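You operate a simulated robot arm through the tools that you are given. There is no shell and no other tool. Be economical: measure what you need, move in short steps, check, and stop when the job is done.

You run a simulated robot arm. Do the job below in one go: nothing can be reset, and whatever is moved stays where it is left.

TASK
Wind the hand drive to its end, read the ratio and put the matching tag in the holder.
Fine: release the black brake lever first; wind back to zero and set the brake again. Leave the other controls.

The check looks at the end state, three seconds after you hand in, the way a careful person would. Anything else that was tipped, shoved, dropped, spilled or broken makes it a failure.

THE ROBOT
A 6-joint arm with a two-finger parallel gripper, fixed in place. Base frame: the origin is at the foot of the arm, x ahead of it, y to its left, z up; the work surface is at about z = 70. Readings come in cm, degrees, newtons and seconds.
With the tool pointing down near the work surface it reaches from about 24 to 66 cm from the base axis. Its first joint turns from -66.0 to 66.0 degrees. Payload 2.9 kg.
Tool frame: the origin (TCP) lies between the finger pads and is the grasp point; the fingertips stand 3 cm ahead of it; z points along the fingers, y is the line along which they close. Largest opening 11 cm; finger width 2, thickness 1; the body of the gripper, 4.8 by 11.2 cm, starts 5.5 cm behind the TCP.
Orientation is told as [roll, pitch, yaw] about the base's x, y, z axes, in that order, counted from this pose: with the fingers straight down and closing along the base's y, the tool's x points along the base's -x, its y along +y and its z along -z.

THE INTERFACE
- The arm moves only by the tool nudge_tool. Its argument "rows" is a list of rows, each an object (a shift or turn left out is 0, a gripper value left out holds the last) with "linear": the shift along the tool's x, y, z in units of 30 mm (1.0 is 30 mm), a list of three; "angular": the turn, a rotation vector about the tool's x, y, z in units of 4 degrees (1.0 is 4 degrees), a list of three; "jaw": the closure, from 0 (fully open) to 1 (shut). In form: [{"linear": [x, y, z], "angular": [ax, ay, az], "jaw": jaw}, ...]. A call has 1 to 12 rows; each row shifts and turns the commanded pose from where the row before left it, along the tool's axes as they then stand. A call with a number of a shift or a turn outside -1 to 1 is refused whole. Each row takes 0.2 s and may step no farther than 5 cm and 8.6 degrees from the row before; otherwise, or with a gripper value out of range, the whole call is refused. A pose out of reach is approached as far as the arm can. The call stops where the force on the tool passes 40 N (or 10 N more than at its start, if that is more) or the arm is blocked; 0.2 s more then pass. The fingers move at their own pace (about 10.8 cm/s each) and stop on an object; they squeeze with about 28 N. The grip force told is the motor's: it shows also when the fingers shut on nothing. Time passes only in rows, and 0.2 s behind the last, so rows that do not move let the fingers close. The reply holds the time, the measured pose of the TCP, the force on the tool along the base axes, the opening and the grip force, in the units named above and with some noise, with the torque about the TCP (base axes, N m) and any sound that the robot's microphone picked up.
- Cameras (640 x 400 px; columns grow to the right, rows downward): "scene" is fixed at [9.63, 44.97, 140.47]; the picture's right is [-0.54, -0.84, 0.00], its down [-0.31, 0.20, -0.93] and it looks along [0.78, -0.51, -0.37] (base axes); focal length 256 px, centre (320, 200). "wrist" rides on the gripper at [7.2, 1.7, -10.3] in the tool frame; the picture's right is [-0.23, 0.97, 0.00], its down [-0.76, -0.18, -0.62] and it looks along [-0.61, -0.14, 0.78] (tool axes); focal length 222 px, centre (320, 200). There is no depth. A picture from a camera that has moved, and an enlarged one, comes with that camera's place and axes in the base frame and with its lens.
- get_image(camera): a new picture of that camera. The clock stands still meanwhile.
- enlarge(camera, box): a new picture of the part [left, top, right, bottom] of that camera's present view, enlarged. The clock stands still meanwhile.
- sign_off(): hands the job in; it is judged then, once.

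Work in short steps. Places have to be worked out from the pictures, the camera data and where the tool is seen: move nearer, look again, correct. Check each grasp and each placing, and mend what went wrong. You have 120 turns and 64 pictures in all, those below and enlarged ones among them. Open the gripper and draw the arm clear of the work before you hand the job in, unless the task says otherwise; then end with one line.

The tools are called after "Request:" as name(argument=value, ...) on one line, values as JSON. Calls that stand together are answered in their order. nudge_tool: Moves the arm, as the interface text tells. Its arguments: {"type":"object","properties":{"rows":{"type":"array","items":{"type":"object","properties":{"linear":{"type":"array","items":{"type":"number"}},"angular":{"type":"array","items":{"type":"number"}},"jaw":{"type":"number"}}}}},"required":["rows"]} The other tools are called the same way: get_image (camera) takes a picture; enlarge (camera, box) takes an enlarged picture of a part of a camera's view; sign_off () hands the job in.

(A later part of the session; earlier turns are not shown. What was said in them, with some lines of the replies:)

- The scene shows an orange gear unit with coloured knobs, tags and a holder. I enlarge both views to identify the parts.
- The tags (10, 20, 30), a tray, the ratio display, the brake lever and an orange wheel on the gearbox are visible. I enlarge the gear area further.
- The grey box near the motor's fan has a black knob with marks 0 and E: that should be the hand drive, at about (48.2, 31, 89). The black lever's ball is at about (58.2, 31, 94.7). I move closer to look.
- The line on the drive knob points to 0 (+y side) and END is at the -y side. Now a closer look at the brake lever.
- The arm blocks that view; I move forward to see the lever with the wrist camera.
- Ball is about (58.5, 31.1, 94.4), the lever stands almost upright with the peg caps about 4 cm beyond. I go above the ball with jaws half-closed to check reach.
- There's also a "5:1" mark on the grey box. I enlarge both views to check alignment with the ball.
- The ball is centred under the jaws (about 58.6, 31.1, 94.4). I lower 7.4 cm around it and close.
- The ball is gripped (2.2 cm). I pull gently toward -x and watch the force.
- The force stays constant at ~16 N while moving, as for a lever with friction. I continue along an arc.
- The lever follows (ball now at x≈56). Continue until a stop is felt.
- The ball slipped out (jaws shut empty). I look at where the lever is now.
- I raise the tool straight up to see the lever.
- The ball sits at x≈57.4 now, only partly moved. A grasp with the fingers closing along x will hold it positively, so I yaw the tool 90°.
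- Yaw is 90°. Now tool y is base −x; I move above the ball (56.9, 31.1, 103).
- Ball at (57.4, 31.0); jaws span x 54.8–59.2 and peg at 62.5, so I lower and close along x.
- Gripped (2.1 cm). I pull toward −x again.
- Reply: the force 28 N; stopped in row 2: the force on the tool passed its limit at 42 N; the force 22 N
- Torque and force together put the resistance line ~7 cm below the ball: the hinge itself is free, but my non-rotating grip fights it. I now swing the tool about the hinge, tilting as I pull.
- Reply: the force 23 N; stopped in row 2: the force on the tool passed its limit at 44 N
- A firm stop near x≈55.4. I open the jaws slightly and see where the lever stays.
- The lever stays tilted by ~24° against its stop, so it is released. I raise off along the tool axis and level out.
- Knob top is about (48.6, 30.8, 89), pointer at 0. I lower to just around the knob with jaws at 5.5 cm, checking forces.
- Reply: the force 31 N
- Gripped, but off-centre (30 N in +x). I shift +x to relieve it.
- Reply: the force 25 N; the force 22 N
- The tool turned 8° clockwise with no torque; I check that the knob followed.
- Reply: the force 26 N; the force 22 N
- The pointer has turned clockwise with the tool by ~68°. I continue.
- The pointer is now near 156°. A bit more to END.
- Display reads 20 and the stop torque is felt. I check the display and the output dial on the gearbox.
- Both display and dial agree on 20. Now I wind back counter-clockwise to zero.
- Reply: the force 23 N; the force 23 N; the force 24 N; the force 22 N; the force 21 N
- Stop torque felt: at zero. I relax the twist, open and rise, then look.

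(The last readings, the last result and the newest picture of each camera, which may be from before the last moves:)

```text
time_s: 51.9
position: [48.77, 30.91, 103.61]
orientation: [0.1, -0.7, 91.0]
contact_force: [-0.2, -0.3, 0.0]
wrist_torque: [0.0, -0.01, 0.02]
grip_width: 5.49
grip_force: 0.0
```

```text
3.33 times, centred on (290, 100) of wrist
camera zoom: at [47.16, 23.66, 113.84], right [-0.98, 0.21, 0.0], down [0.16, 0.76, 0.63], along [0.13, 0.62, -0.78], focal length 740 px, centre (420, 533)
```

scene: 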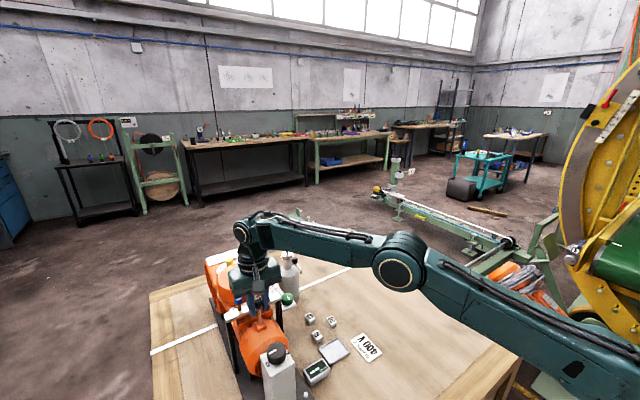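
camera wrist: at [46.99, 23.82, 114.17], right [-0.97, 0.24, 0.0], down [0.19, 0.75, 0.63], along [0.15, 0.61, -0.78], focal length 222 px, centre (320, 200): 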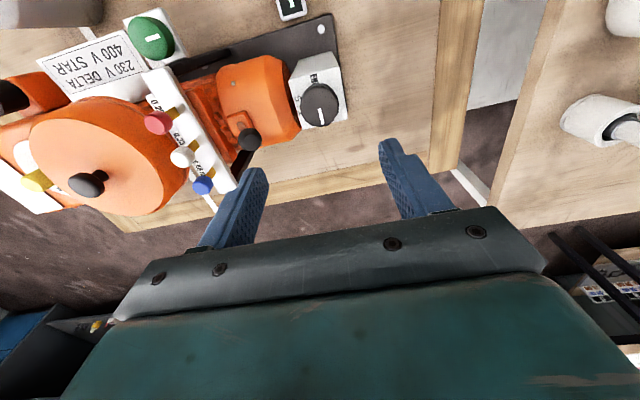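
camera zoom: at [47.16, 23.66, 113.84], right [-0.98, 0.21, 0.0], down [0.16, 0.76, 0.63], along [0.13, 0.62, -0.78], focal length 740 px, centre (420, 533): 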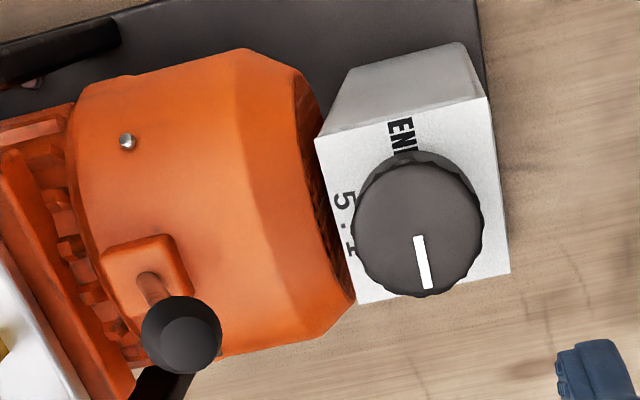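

Knob is back at 0 and the display holds 20. To set the brake, I'll push the lever ball back toward +x with the closed fingers from its −x side.

Request:
nudge_tool(rows=[{"linear": [0, -0.39, 0], "jaw": 1.0}, {"linear": [0, -0.39, 0]}, {"linear": [0, -0.38, 0]}, {"linear": [0, 0, 0.8]}, {"linear": [0, 0, 0.8]}, {"linear": [0, 0, 0.8]}, {"linear": [0, 0, 0.75]}, {}])

Request:
nudge_tool(rows=[{"linear": [0, -0.15, 0]}, {"linear": [0, -0.15, 0]}, {"linear": [0, -0.15, 0]}, {"linear": [0, -0.15, 0]}, {"linear": [0, -0.15, 0]}, {"linear": [0, -0.15, 0]}, {}])

```text
time_s: 53.7
position: [52.27, 31.03, 94.04]
orientation: [0.1, -0.7, 91.0]
contact_force: [0.2, 0.3, -0.2]
wrist_torque: [0.04, 0.03, 0.01]
grip_width: 0.02
grip_force: 27.9
```

```text
time_s: 55.3
position: [54.91, 31.2, 94.03]
orientation: [-0.1, -0.7, 91.0]
contact_force: [-0.4, 0.6, 0.6]
wrist_torque: [0.04, 0.06, -0.03]
grip_width: 0.0
grip_force: 27.6
```

Request:
enlarge(camera="scene", box=[205, 270, 305, 345])

Request:
enlarge(camera="wrist", box=[240, 80, 400, 220])

```text
5.33 times, centred on (255, 308) of scene
camera zoom: at [9.63, 44.97, 140.47], right [-0.54, -0.84, 0.0], down [-0.31, 0.2, -0.93], along [0.78, -0.51, -0.37], focal length 1366 px, centre (667, -373)
```

zoom: 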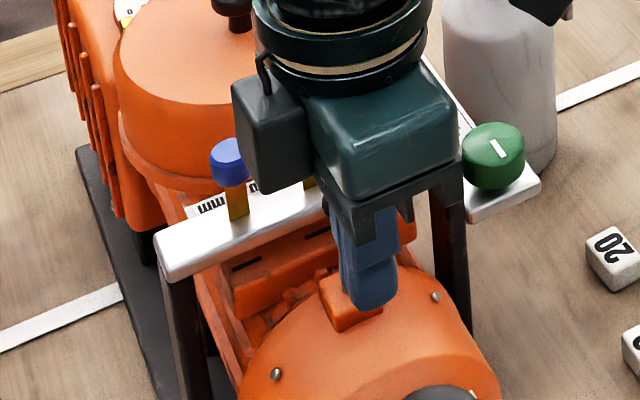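

```text
2.86 times, centred on (320, 150) of wrist
camera zoom: at [53.29, 23.86, 104.37], right [-0.98, 0.21, 0.0], down [0.16, 0.76, 0.63], along [0.13, 0.62, -0.77], focal length 635 px, centre (320, 343)
```

zoom: 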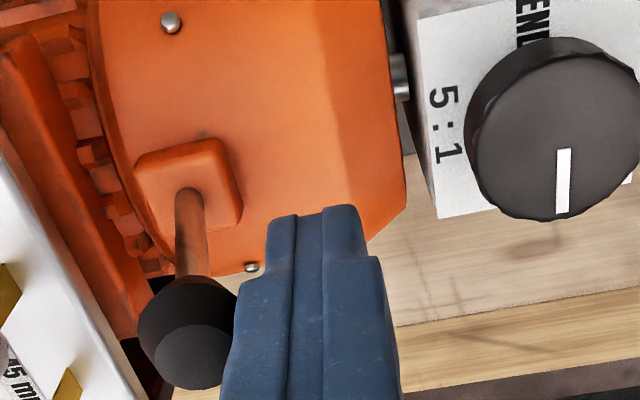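

The ball has moved freely to x≈57.5. I continue pushing in small steps until a stop.

Request:
nudge_tool(rows=[{"linear": [0, -0.1, 0]}, {"linear": [0, -0.1, 0]}, {"linear": [0, -0.1, 0]}, {"linear": [0, -0.1, 0]}, {}])

```text
time_s: 56.5
position: [56.12, 31.09, 94.12]
orientation: [0.1, -0.7, 91.0]
contact_force: [-3.3, -0.1, 0.5]
wrist_torque: [0.04, -0.03, -0.02]
grip_width: 0.02
grip_force: 27.9
```

Request:
nudge_tool(rows=[{"linear": [0, -0.07, 0]}, {"linear": [0, -0.07, 0]}, {"linear": [0, -0.07, 0]}, {}])

```text
time_s: 57.5
position: [56.36, 31.18, 94.02]
orientation: [0.7, -0.4, 91.2]
contact_force: [-38.2, -3.9, 1.5]
wrist_torque: [-0.03, -0.19, -0.11]
grip_width: 0.0
grip_force: 27.8
```

A firm stop at 38 N: brake set. I back off, rise and look.

Request:
nudge_tool(rows=[{"linear": [0, 0.4, 0]}, {"linear": [0, 0.4, -0.3]}, {"linear": [0, 0.4, -0.9]}, {"linear": [0.6, 0.4, -0.9]}, {"linear": [0.8, 0, -0.9]}, {"linear": [0.9, 0, -0.6]}, {"linear": [0.9, 0, 0]}, {"linear": [0.9, 0, 0]}, {"linear": [0.9, 0, 0]}])

Request:
get_image(camera="scene")

Request:
enlarge(camera="scene", box=[205, 270, 305, 345])

Request:
get_image(camera="wrist")

```text
time_s: 59.5
position: [52.05, 15.96, 104.7]
orientation: [0.1, -0.7, 91.1]
contact_force: [-0.3, -0.2, 0.7]
wrist_torque: [0.01, 0.04, 0.02]
grip_width: 0.0
grip_force: 28.3
```

```text
22 pictures are left
```

scene: 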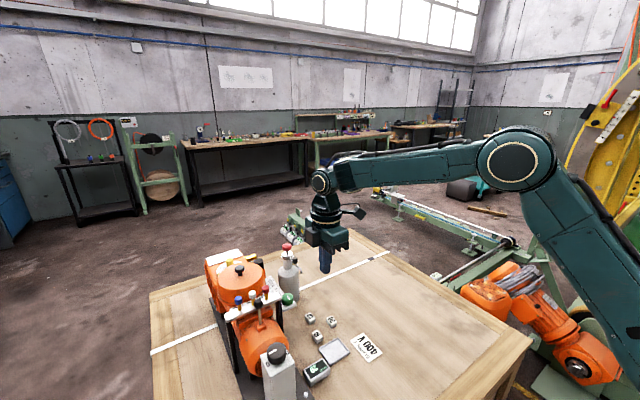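

```text
5.33 times, centred on (255, 308) of scene
camera zoom: at [9.63, 44.97, 140.47], right [-0.54, -0.84, 0.0], down [-0.31, 0.2, -0.93], along [0.78, -0.51, -0.37], focal length 1366 px, centre (667, -373)
```

zoom: 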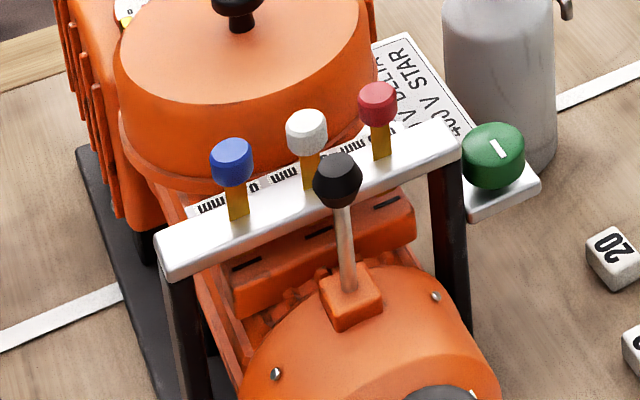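

```text
20 pictures are left
camera wrist: at [50.44, 8.7, 114.97], right [-0.98, 0.21, 0.0], down [0.16, 0.76, 0.63], along [0.13, 0.62, -0.77], focal length 222 px, centre (320, 200)
```

wrist: 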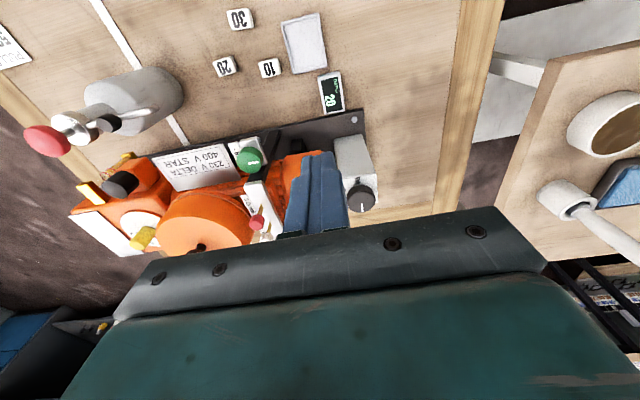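

The lever is exactly at its original position (brake set). Now the tag: I enlarge it to get its orientation.

Request:
enlarge(camera="wrist", box=[190, 0, 370, 115])

```text
3.48 times, centred on (280, 58) of wrist
camera zoom: at [50.44, 8.7, 114.97], right [-0.98, 0.21, 0.0], down [0.16, 0.76, 0.63], along [0.13, 0.62, -0.77], focal length 773 px, centre (459, 696)
```

zoom: 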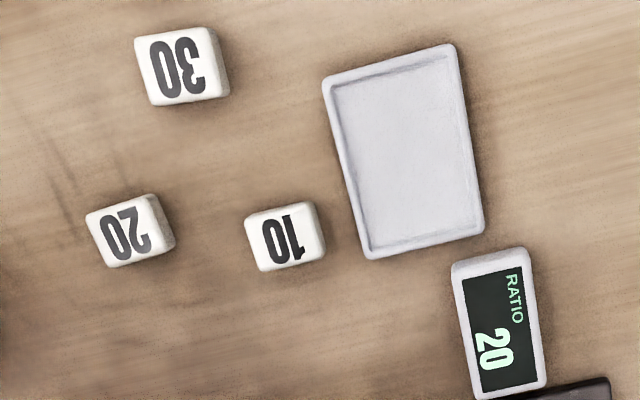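

Tag 20 is about 3.4 (x) by 2.4 cm (y), nearly square to the base axes, around (66.8, 11.4). I turn the tool back to yaw 0.

Request:
nudge_tool(rows=[{"angular": [0, 0, 1]}, {"angular": [0, 0, 1]}, {"angular": [0, 0, 1]}, {"angular": [0, 0, 1]}, {"angular": [0, 0, 1]}, {"angular": [0, 0, 1]}, {"angular": [0, 0, 1]}, {"angular": [0, 0, 1]}, {"angular": [0, 0, 1]}, {"angular": [0, 0, 1]}, {"angular": [0, 0, 1]}, {"angular": [0, 0, 1]}])

Request:
nudge_tool(rows=[{"angular": [0, 0, 1]}, {"angular": [0, 0, 1]}, {"angular": [0, 0, 1]}, {"angular": [0, 0, 1]}, {"angular": [0, 0, 1]}, {"angular": [0, 0, 1]}, {"angular": [0, 0, 1]}, {"angular": [0, 0, 1]}, {"angular": [0, 0, 1]}, {"angular": [0, 0, 1]}, {"angular": [0, 0, 0.8], "jaw": 0.45}, {}])

```text
time_s: 62.1
position: [52.26, 16.12, 104.73]
orientation: [0.6, -0.4, 42.9]
contact_force: [-0.3, 0.5, 1.0]
wrist_torque: [-0.01, -0.01, 0.02]
grip_width: 0.0
grip_force: 27.9
```

```text
time_s: 64.7
position: [52.25, 15.95, 104.7]
orientation: [0.7, 0.1, -0.2]
contact_force: [0.0, -0.7, -0.2]
wrist_torque: [0.0, -0.03, 0.02]
grip_width: 6.06
grip_force: 0.2
```

Request:
nudge_tool(rows=[{"linear": [-0.32, -0.25, 0.7]}, {"linear": [-0.32, -0.25, 0.7]}, {"linear": [-0.32, -0.25, 0.7]}, {"linear": [-0.32, -0.25, 0.7]}, {"linear": [-0.32, -0.25, 0.7]}, {"linear": [-0.32, -0.25, 0.7]}, {}])

Request:
get_image(camera="wrist")

```text
time_s: 66.3
position: [58.06, 11.51, 92.07]
orientation: [0.7, 0.0, -0.2]
contact_force: [-1.1, -0.3, -0.3]
wrist_torque: [0.0, -0.03, 0.0]
grip_width: 6.06
grip_force: 0.0
```

```text
18 pictures are left
camera wrist: at [50.73, 13.27, 102.5], right [0.23, 0.97, 0.01], down [0.76, -0.19, 0.62], along [0.61, -0.13, -0.78], focal length 222 px, centre (320, 200)
```

wrist: 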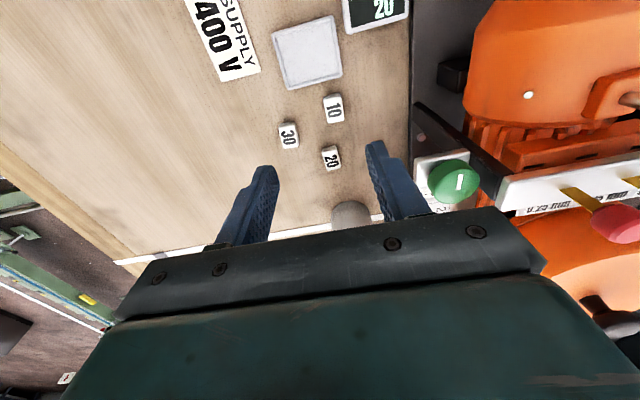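

Request:
enlarge(camera="wrist", box=[260, 0, 400, 200])

```text
2.00 times, centred on (330, 100) of wrist
camera zoom: at [50.73, 13.27, 102.5], right [0.23, 0.97, 0.01], down [0.76, -0.19, 0.62], along [0.61, -0.13, -0.78], focal length 444 px, centre (300, 400)
```

zoom: 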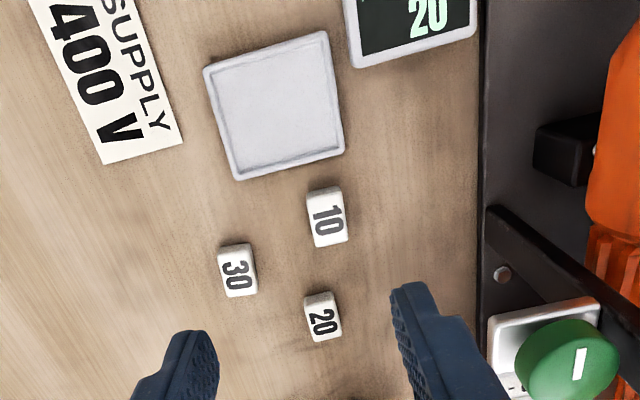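

Tag 20 top centre ≈ (66.8, 11.7). Near the reach limit, so I tilt the fingers outward 16° and approach above it.

Request:
nudge_tool(rows=[{"angular": [0, -1, 0]}, {"angular": [0, -1, 0]}, {"angular": [0, -1, 0]}, {"angular": [0, -1, 0]}, {"linear": [-0.21, 0.01, 0.85]}, {"linear": [-0.21, 0.01, 0.85]}, {"linear": [-0.21, 0.01, 0.85]}, {"linear": [-0.21, 0.01, 0.85]}, {"linear": [-0.21, 0.01, 0.85]}, {"linear": [-0.21, 0.01, 0.75]}, {}])

Request:
get_image(camera="wrist")

Request:
enlarge(camera="scene", box=[270, 270, 370, 345])

```text
time_s: 68.7
position: [65.96, 11.9, 78.67]
orientation: [0.7, -15.9, -0.4]
contact_force: [0.1, -0.5, -0.3]
wrist_torque: [0.01, -0.01, 0.0]
grip_width: 6.08
grip_force: 0.1
```

```text
16 pictures are left
camera wrist: at [56.05, 13.69, 86.6], right [0.22, 0.97, 0.07], down [0.56, -0.19, 0.81], along [0.8, -0.14, -0.59], focal length 222 px, centre (320, 200)
```

wrist: 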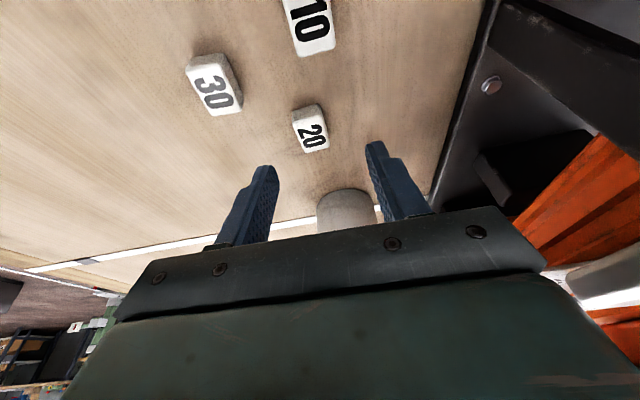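

```text
5.33 times, centred on (320, 308) of scene
camera zoom: at [9.63, 44.97, 140.47], right [-0.54, -0.84, 0.0], down [-0.31, 0.2, -0.93], along [0.78, -0.51, -0.37], focal length 1366 px, centre (320, -373)
```

zoom: 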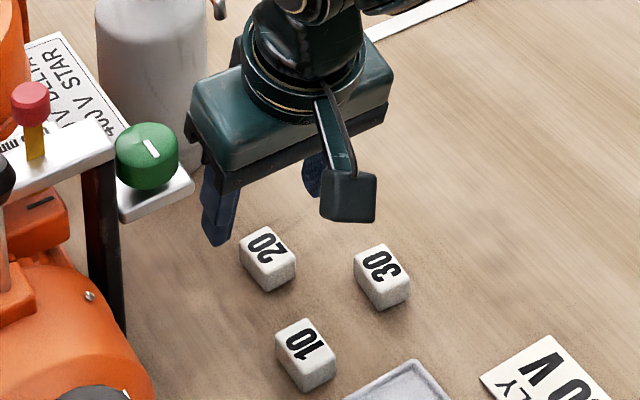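

Tag at (66.8, 11.6), top ≈72. I lower the tilted fingers around it.

Request:
nudge_tool(rows=[{"linear": [0.1, -0.04, 0.41]}, {"linear": [0.1, -0.04, 0.41]}, {"linear": [0.1, 0, 0.41]}, {"linear": [0.1, 0, 0.41]}, {}])

Request:
enlarge(camera="scene", box=[270, 270, 370, 345])

Request:
enlarge(camera="wrist", box=[220, 80, 420, 230])

```text
time_s: 69.9
position: [66.05, 11.77, 73.46]
orientation: [0.7, -16.0, -0.4]
contact_force: [0.2, 0.6, -0.6]
wrist_torque: [0.02, -0.02, 0.03]
grip_width: 6.07
grip_force: 0.1
```

```text
5.33 times, centred on (320, 308) of scene
camera zoom: at [9.63, 44.97, 140.47], right [-0.54, -0.84, 0.0], down [-0.31, 0.2, -0.93], along [0.78, -0.51, -0.37], focal length 1366 px, centre (320, -373)
```

zoom: 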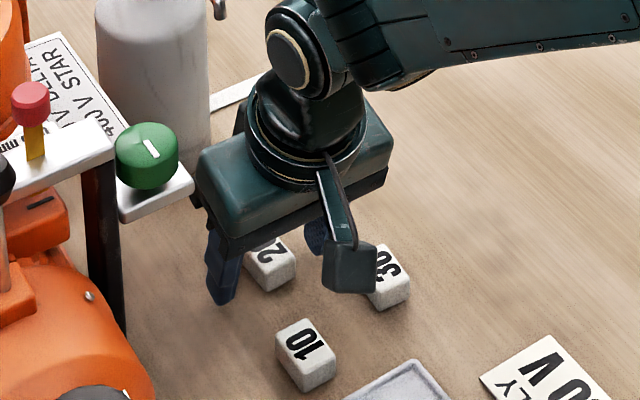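

```text
2.67 times, centred on (320, 155) of wrist
camera zoom: at [56.2, 13.46, 81.55], right [0.22, 0.97, 0.07], down [0.56, -0.19, 0.81], along [0.8, -0.14, -0.59], focal length 592 px, centre (320, 320)
```

zoom: 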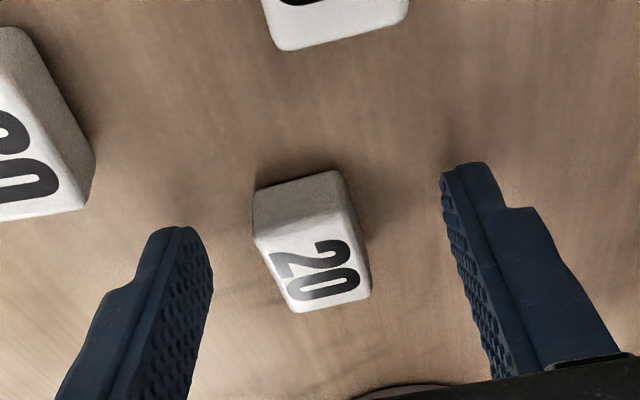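

The tag lies between the pads. I close and check the grip.

Request:
nudge_tool(rows=[{"jaw": 1.0}, {}, {}])

```text
time_s: 70.7
position: [66.14, 11.77, 73.57]
orientation: [0.7, -16.0, -0.6]
contact_force: [-0.2, 0.1, 0.4]
wrist_torque: [-0.02, -0.03, 0.01]
grip_width: 2.28
grip_force: 28.0
```

Held (2.28 cm). I lift straight up and carry it above the tray at the same tilt.

Request:
nudge_tool(rows=[{"linear": [-0.18, 0, -0.64]}, {"linear": [-0.18, 0, -0.64]}, {"linear": [-0.18, 0, -0.64]}, {"linear": [-0.18, 0, -0.64]}, {"linear": [0.87, 0, -0.25]}, {"linear": [0.87, 0, -0.25]}, {"linear": [0.87, 0, -0.25]}, {"linear": [0.87, 0, -0.25]}, {"linear": [0.85, 0, -0.24]}, {}])

Request:
enlarge(camera="scene", box=[270, 290, 390, 385])

Request:
get_image(camera="wrist")

```text
time_s: 72.9
position: [52.38, 11.7, 81.45]
orientation: [0.6, -16.0, -0.3]
contact_force: [0.4, 0.3, -0.3]
wrist_torque: [-0.04, 0.0, -0.03]
grip_width: 2.21
grip_force: 28.4
```

```text
4.21 times, centred on (330, 338) of scene
camera zoom: at [9.63, 44.97, 140.47], right [-0.54, -0.84, 0.0], down [-0.31, 0.2, -0.93], along [0.78, -0.51, -0.37], focal length 1078 px, centre (278, -379)
```

zoom: 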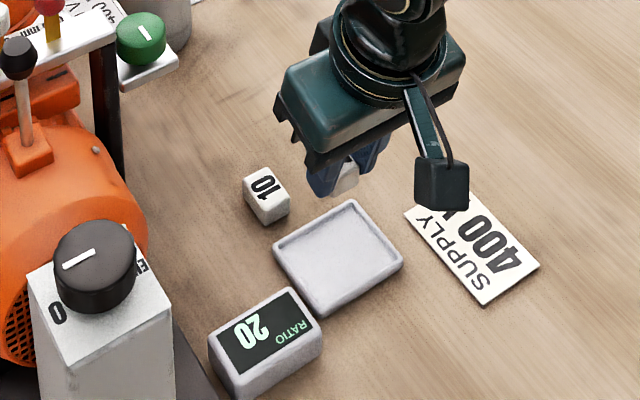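

```text
11 pictures are left
camera wrist: at [42.56, 13.49, 89.47], right [0.22, 0.97, 0.07], down [0.56, -0.19, 0.81], along [0.8, -0.14, -0.59], focal length 222 px, centre (320, 200)
```

wrist: 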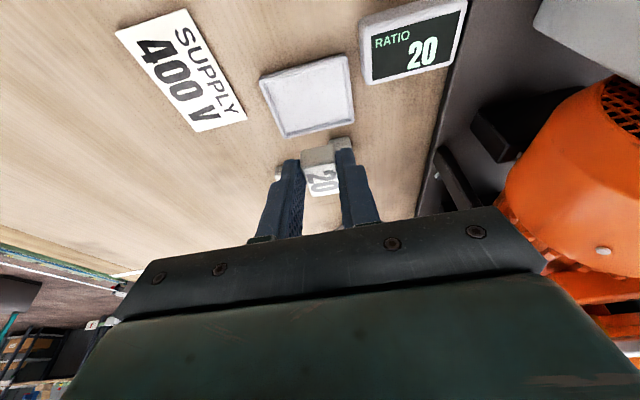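

Tray centre ≈ (52.9, 11.5); the tag is right above it. I lower it toward the tray floor.

Request:
nudge_tool(rows=[{"linear": [0.18, -0.01, 0.57]}, {"linear": [0.18, -0.01, 0.57]}, {"linear": [0.18, -0.01, 0.57]}, {"linear": [0.18, -0.01, 0.57]}, {}])

Request:
nudge_tool(rows=[{"linear": [0.014, 0, 0.048]}, {"linear": [0.014, 0, 0.048]}, {}])

Request:
enlarge(camera="scene", box=[290, 310, 370, 370])

```text
time_s: 74.1
position: [52.19, 11.58, 74.17]
orientation: [0.8, -16.0, -0.4]
contact_force: [-1.2, -0.1, -0.5]
wrist_torque: [-0.02, 0.02, -0.02]
grip_width: 2.23
grip_force: 28.6
```

```text
time_s: 74.9
position: [52.17, 11.68, 74.13]
orientation: [0.7, -16.0, -0.3]
contact_force: [-1.5, 0.1, 6.7]
wrist_torque: [-0.05, 0.02, -0.03]
grip_width: 2.25
grip_force: 28.2
```

```text
6.67 times, centred on (330, 340) of scene
camera zoom: at [9.62, 44.97, 140.47], right [-0.54, -0.84, 0.0], down [-0.31, 0.2, -0.93], along [0.78, -0.51, -0.37], focal length 1707 px, centre (253, -733)
```

zoom: 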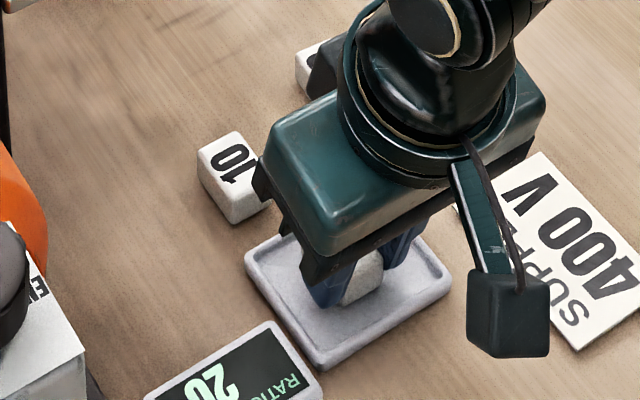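

Contact felt (6.7 N) on the tray floor. I open slightly and withdraw along the fingers.

Request:
nudge_tool(rows=[{"jaw": 0.68}, {}, {"linear": [0, 0, -0.3]}, {"linear": [0, 0, -0.6]}, {"linear": [0, 0, -0.9]}, {"linear": [0, 0, -1]}, {"linear": [0, 0, -1]}, {"linear": [0, 0, -1]}, {"linear": [0, 0, -1]}])

Request:
enlarge(camera="scene", box=[230, 270, 390, 390])

```text
time_s: 76.9
position: [47.34, 11.4, 91.07]
orientation: [0.7, -15.9, -0.5]
contact_force: [1.5, -0.5, 0.0]
wrist_torque: [0.03, 0.04, 0.01]
grip_width: 3.56
grip_force: 0.2
```

```text
3.33 times, centred on (310, 330) of scene
camera zoom: at [9.63, 44.97, 140.47], right [-0.54, -0.84, 0.0], down [-0.31, 0.2, -0.93], along [0.78, -0.51, -0.37], focal length 854 px, centre (353, -233)
```

zoom: 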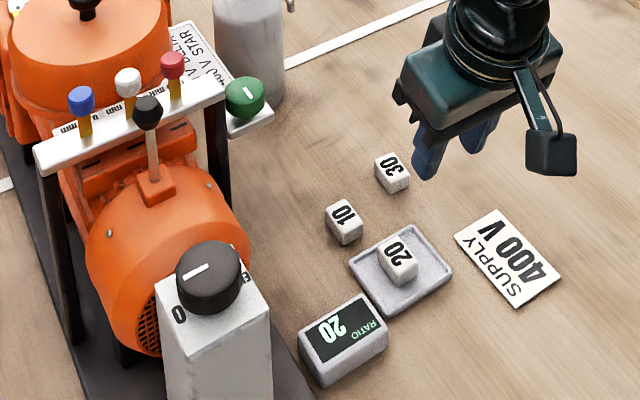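

The 20 tag rests flat in the tray, the knob is at 0, the brake lever is set and nothing else has moved. I open the gripper fully, move clear and check the dial.

Request:
nudge_tool(rows=[{"linear": [0.7, -0.5, -0.9], "jaw": 0}, {"linear": [0.7, -0.5, -0.9]}, {"linear": [0.7, -0.5, -0.9]}, {"linear": [0.5, -0.5, -0.9]}, {}])

Request:
enlarge(camera="scene", box=[195, 235, 325, 320])

Request:
get_image(camera="scene")

```text
time_s: 78.1
position: [36.94, 5.45, 99.22]
orientation: [0.7, -15.9, -0.2]
contact_force: [-0.6, -0.4, 0.4]
wrist_torque: [-0.01, 0.0, 0.02]
grip_width: 11.03
grip_force: 0.0
```

```text
4.71 times, centred on (260, 278) of scene
camera zoom: at [9.63, 44.97, 140.47], right [-0.54, -0.84, 0.0], down [-0.31, 0.2, -0.93], along [0.78, -0.51, -0.37], focal length 1205 px, centre (602, -165)
```

zoom: 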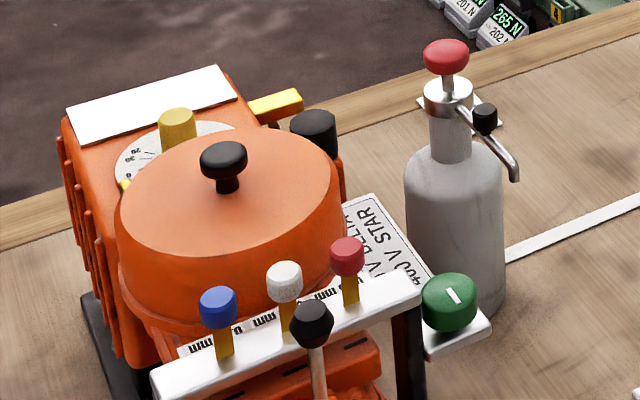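

```text
7 pictures are left
```

scene: 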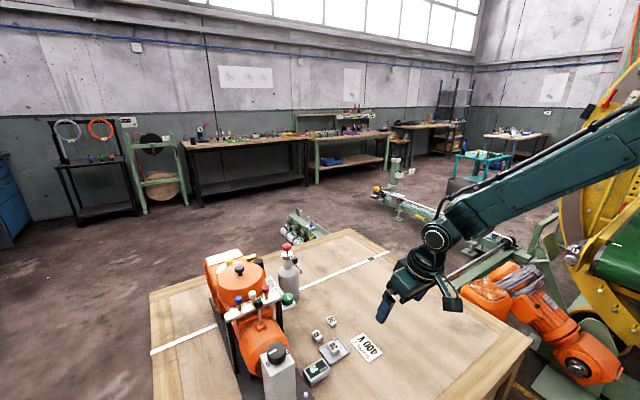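

Everything matches the start state except for the tag in the tray. I hand in.

Request:
sign_off()

```text
The job is handed in.
```

I wound the hand drive to END and read a ratio of 20. The 20 tag is in the holder, the drive is back at 0, the brake is set again, and the other controls were not touched.
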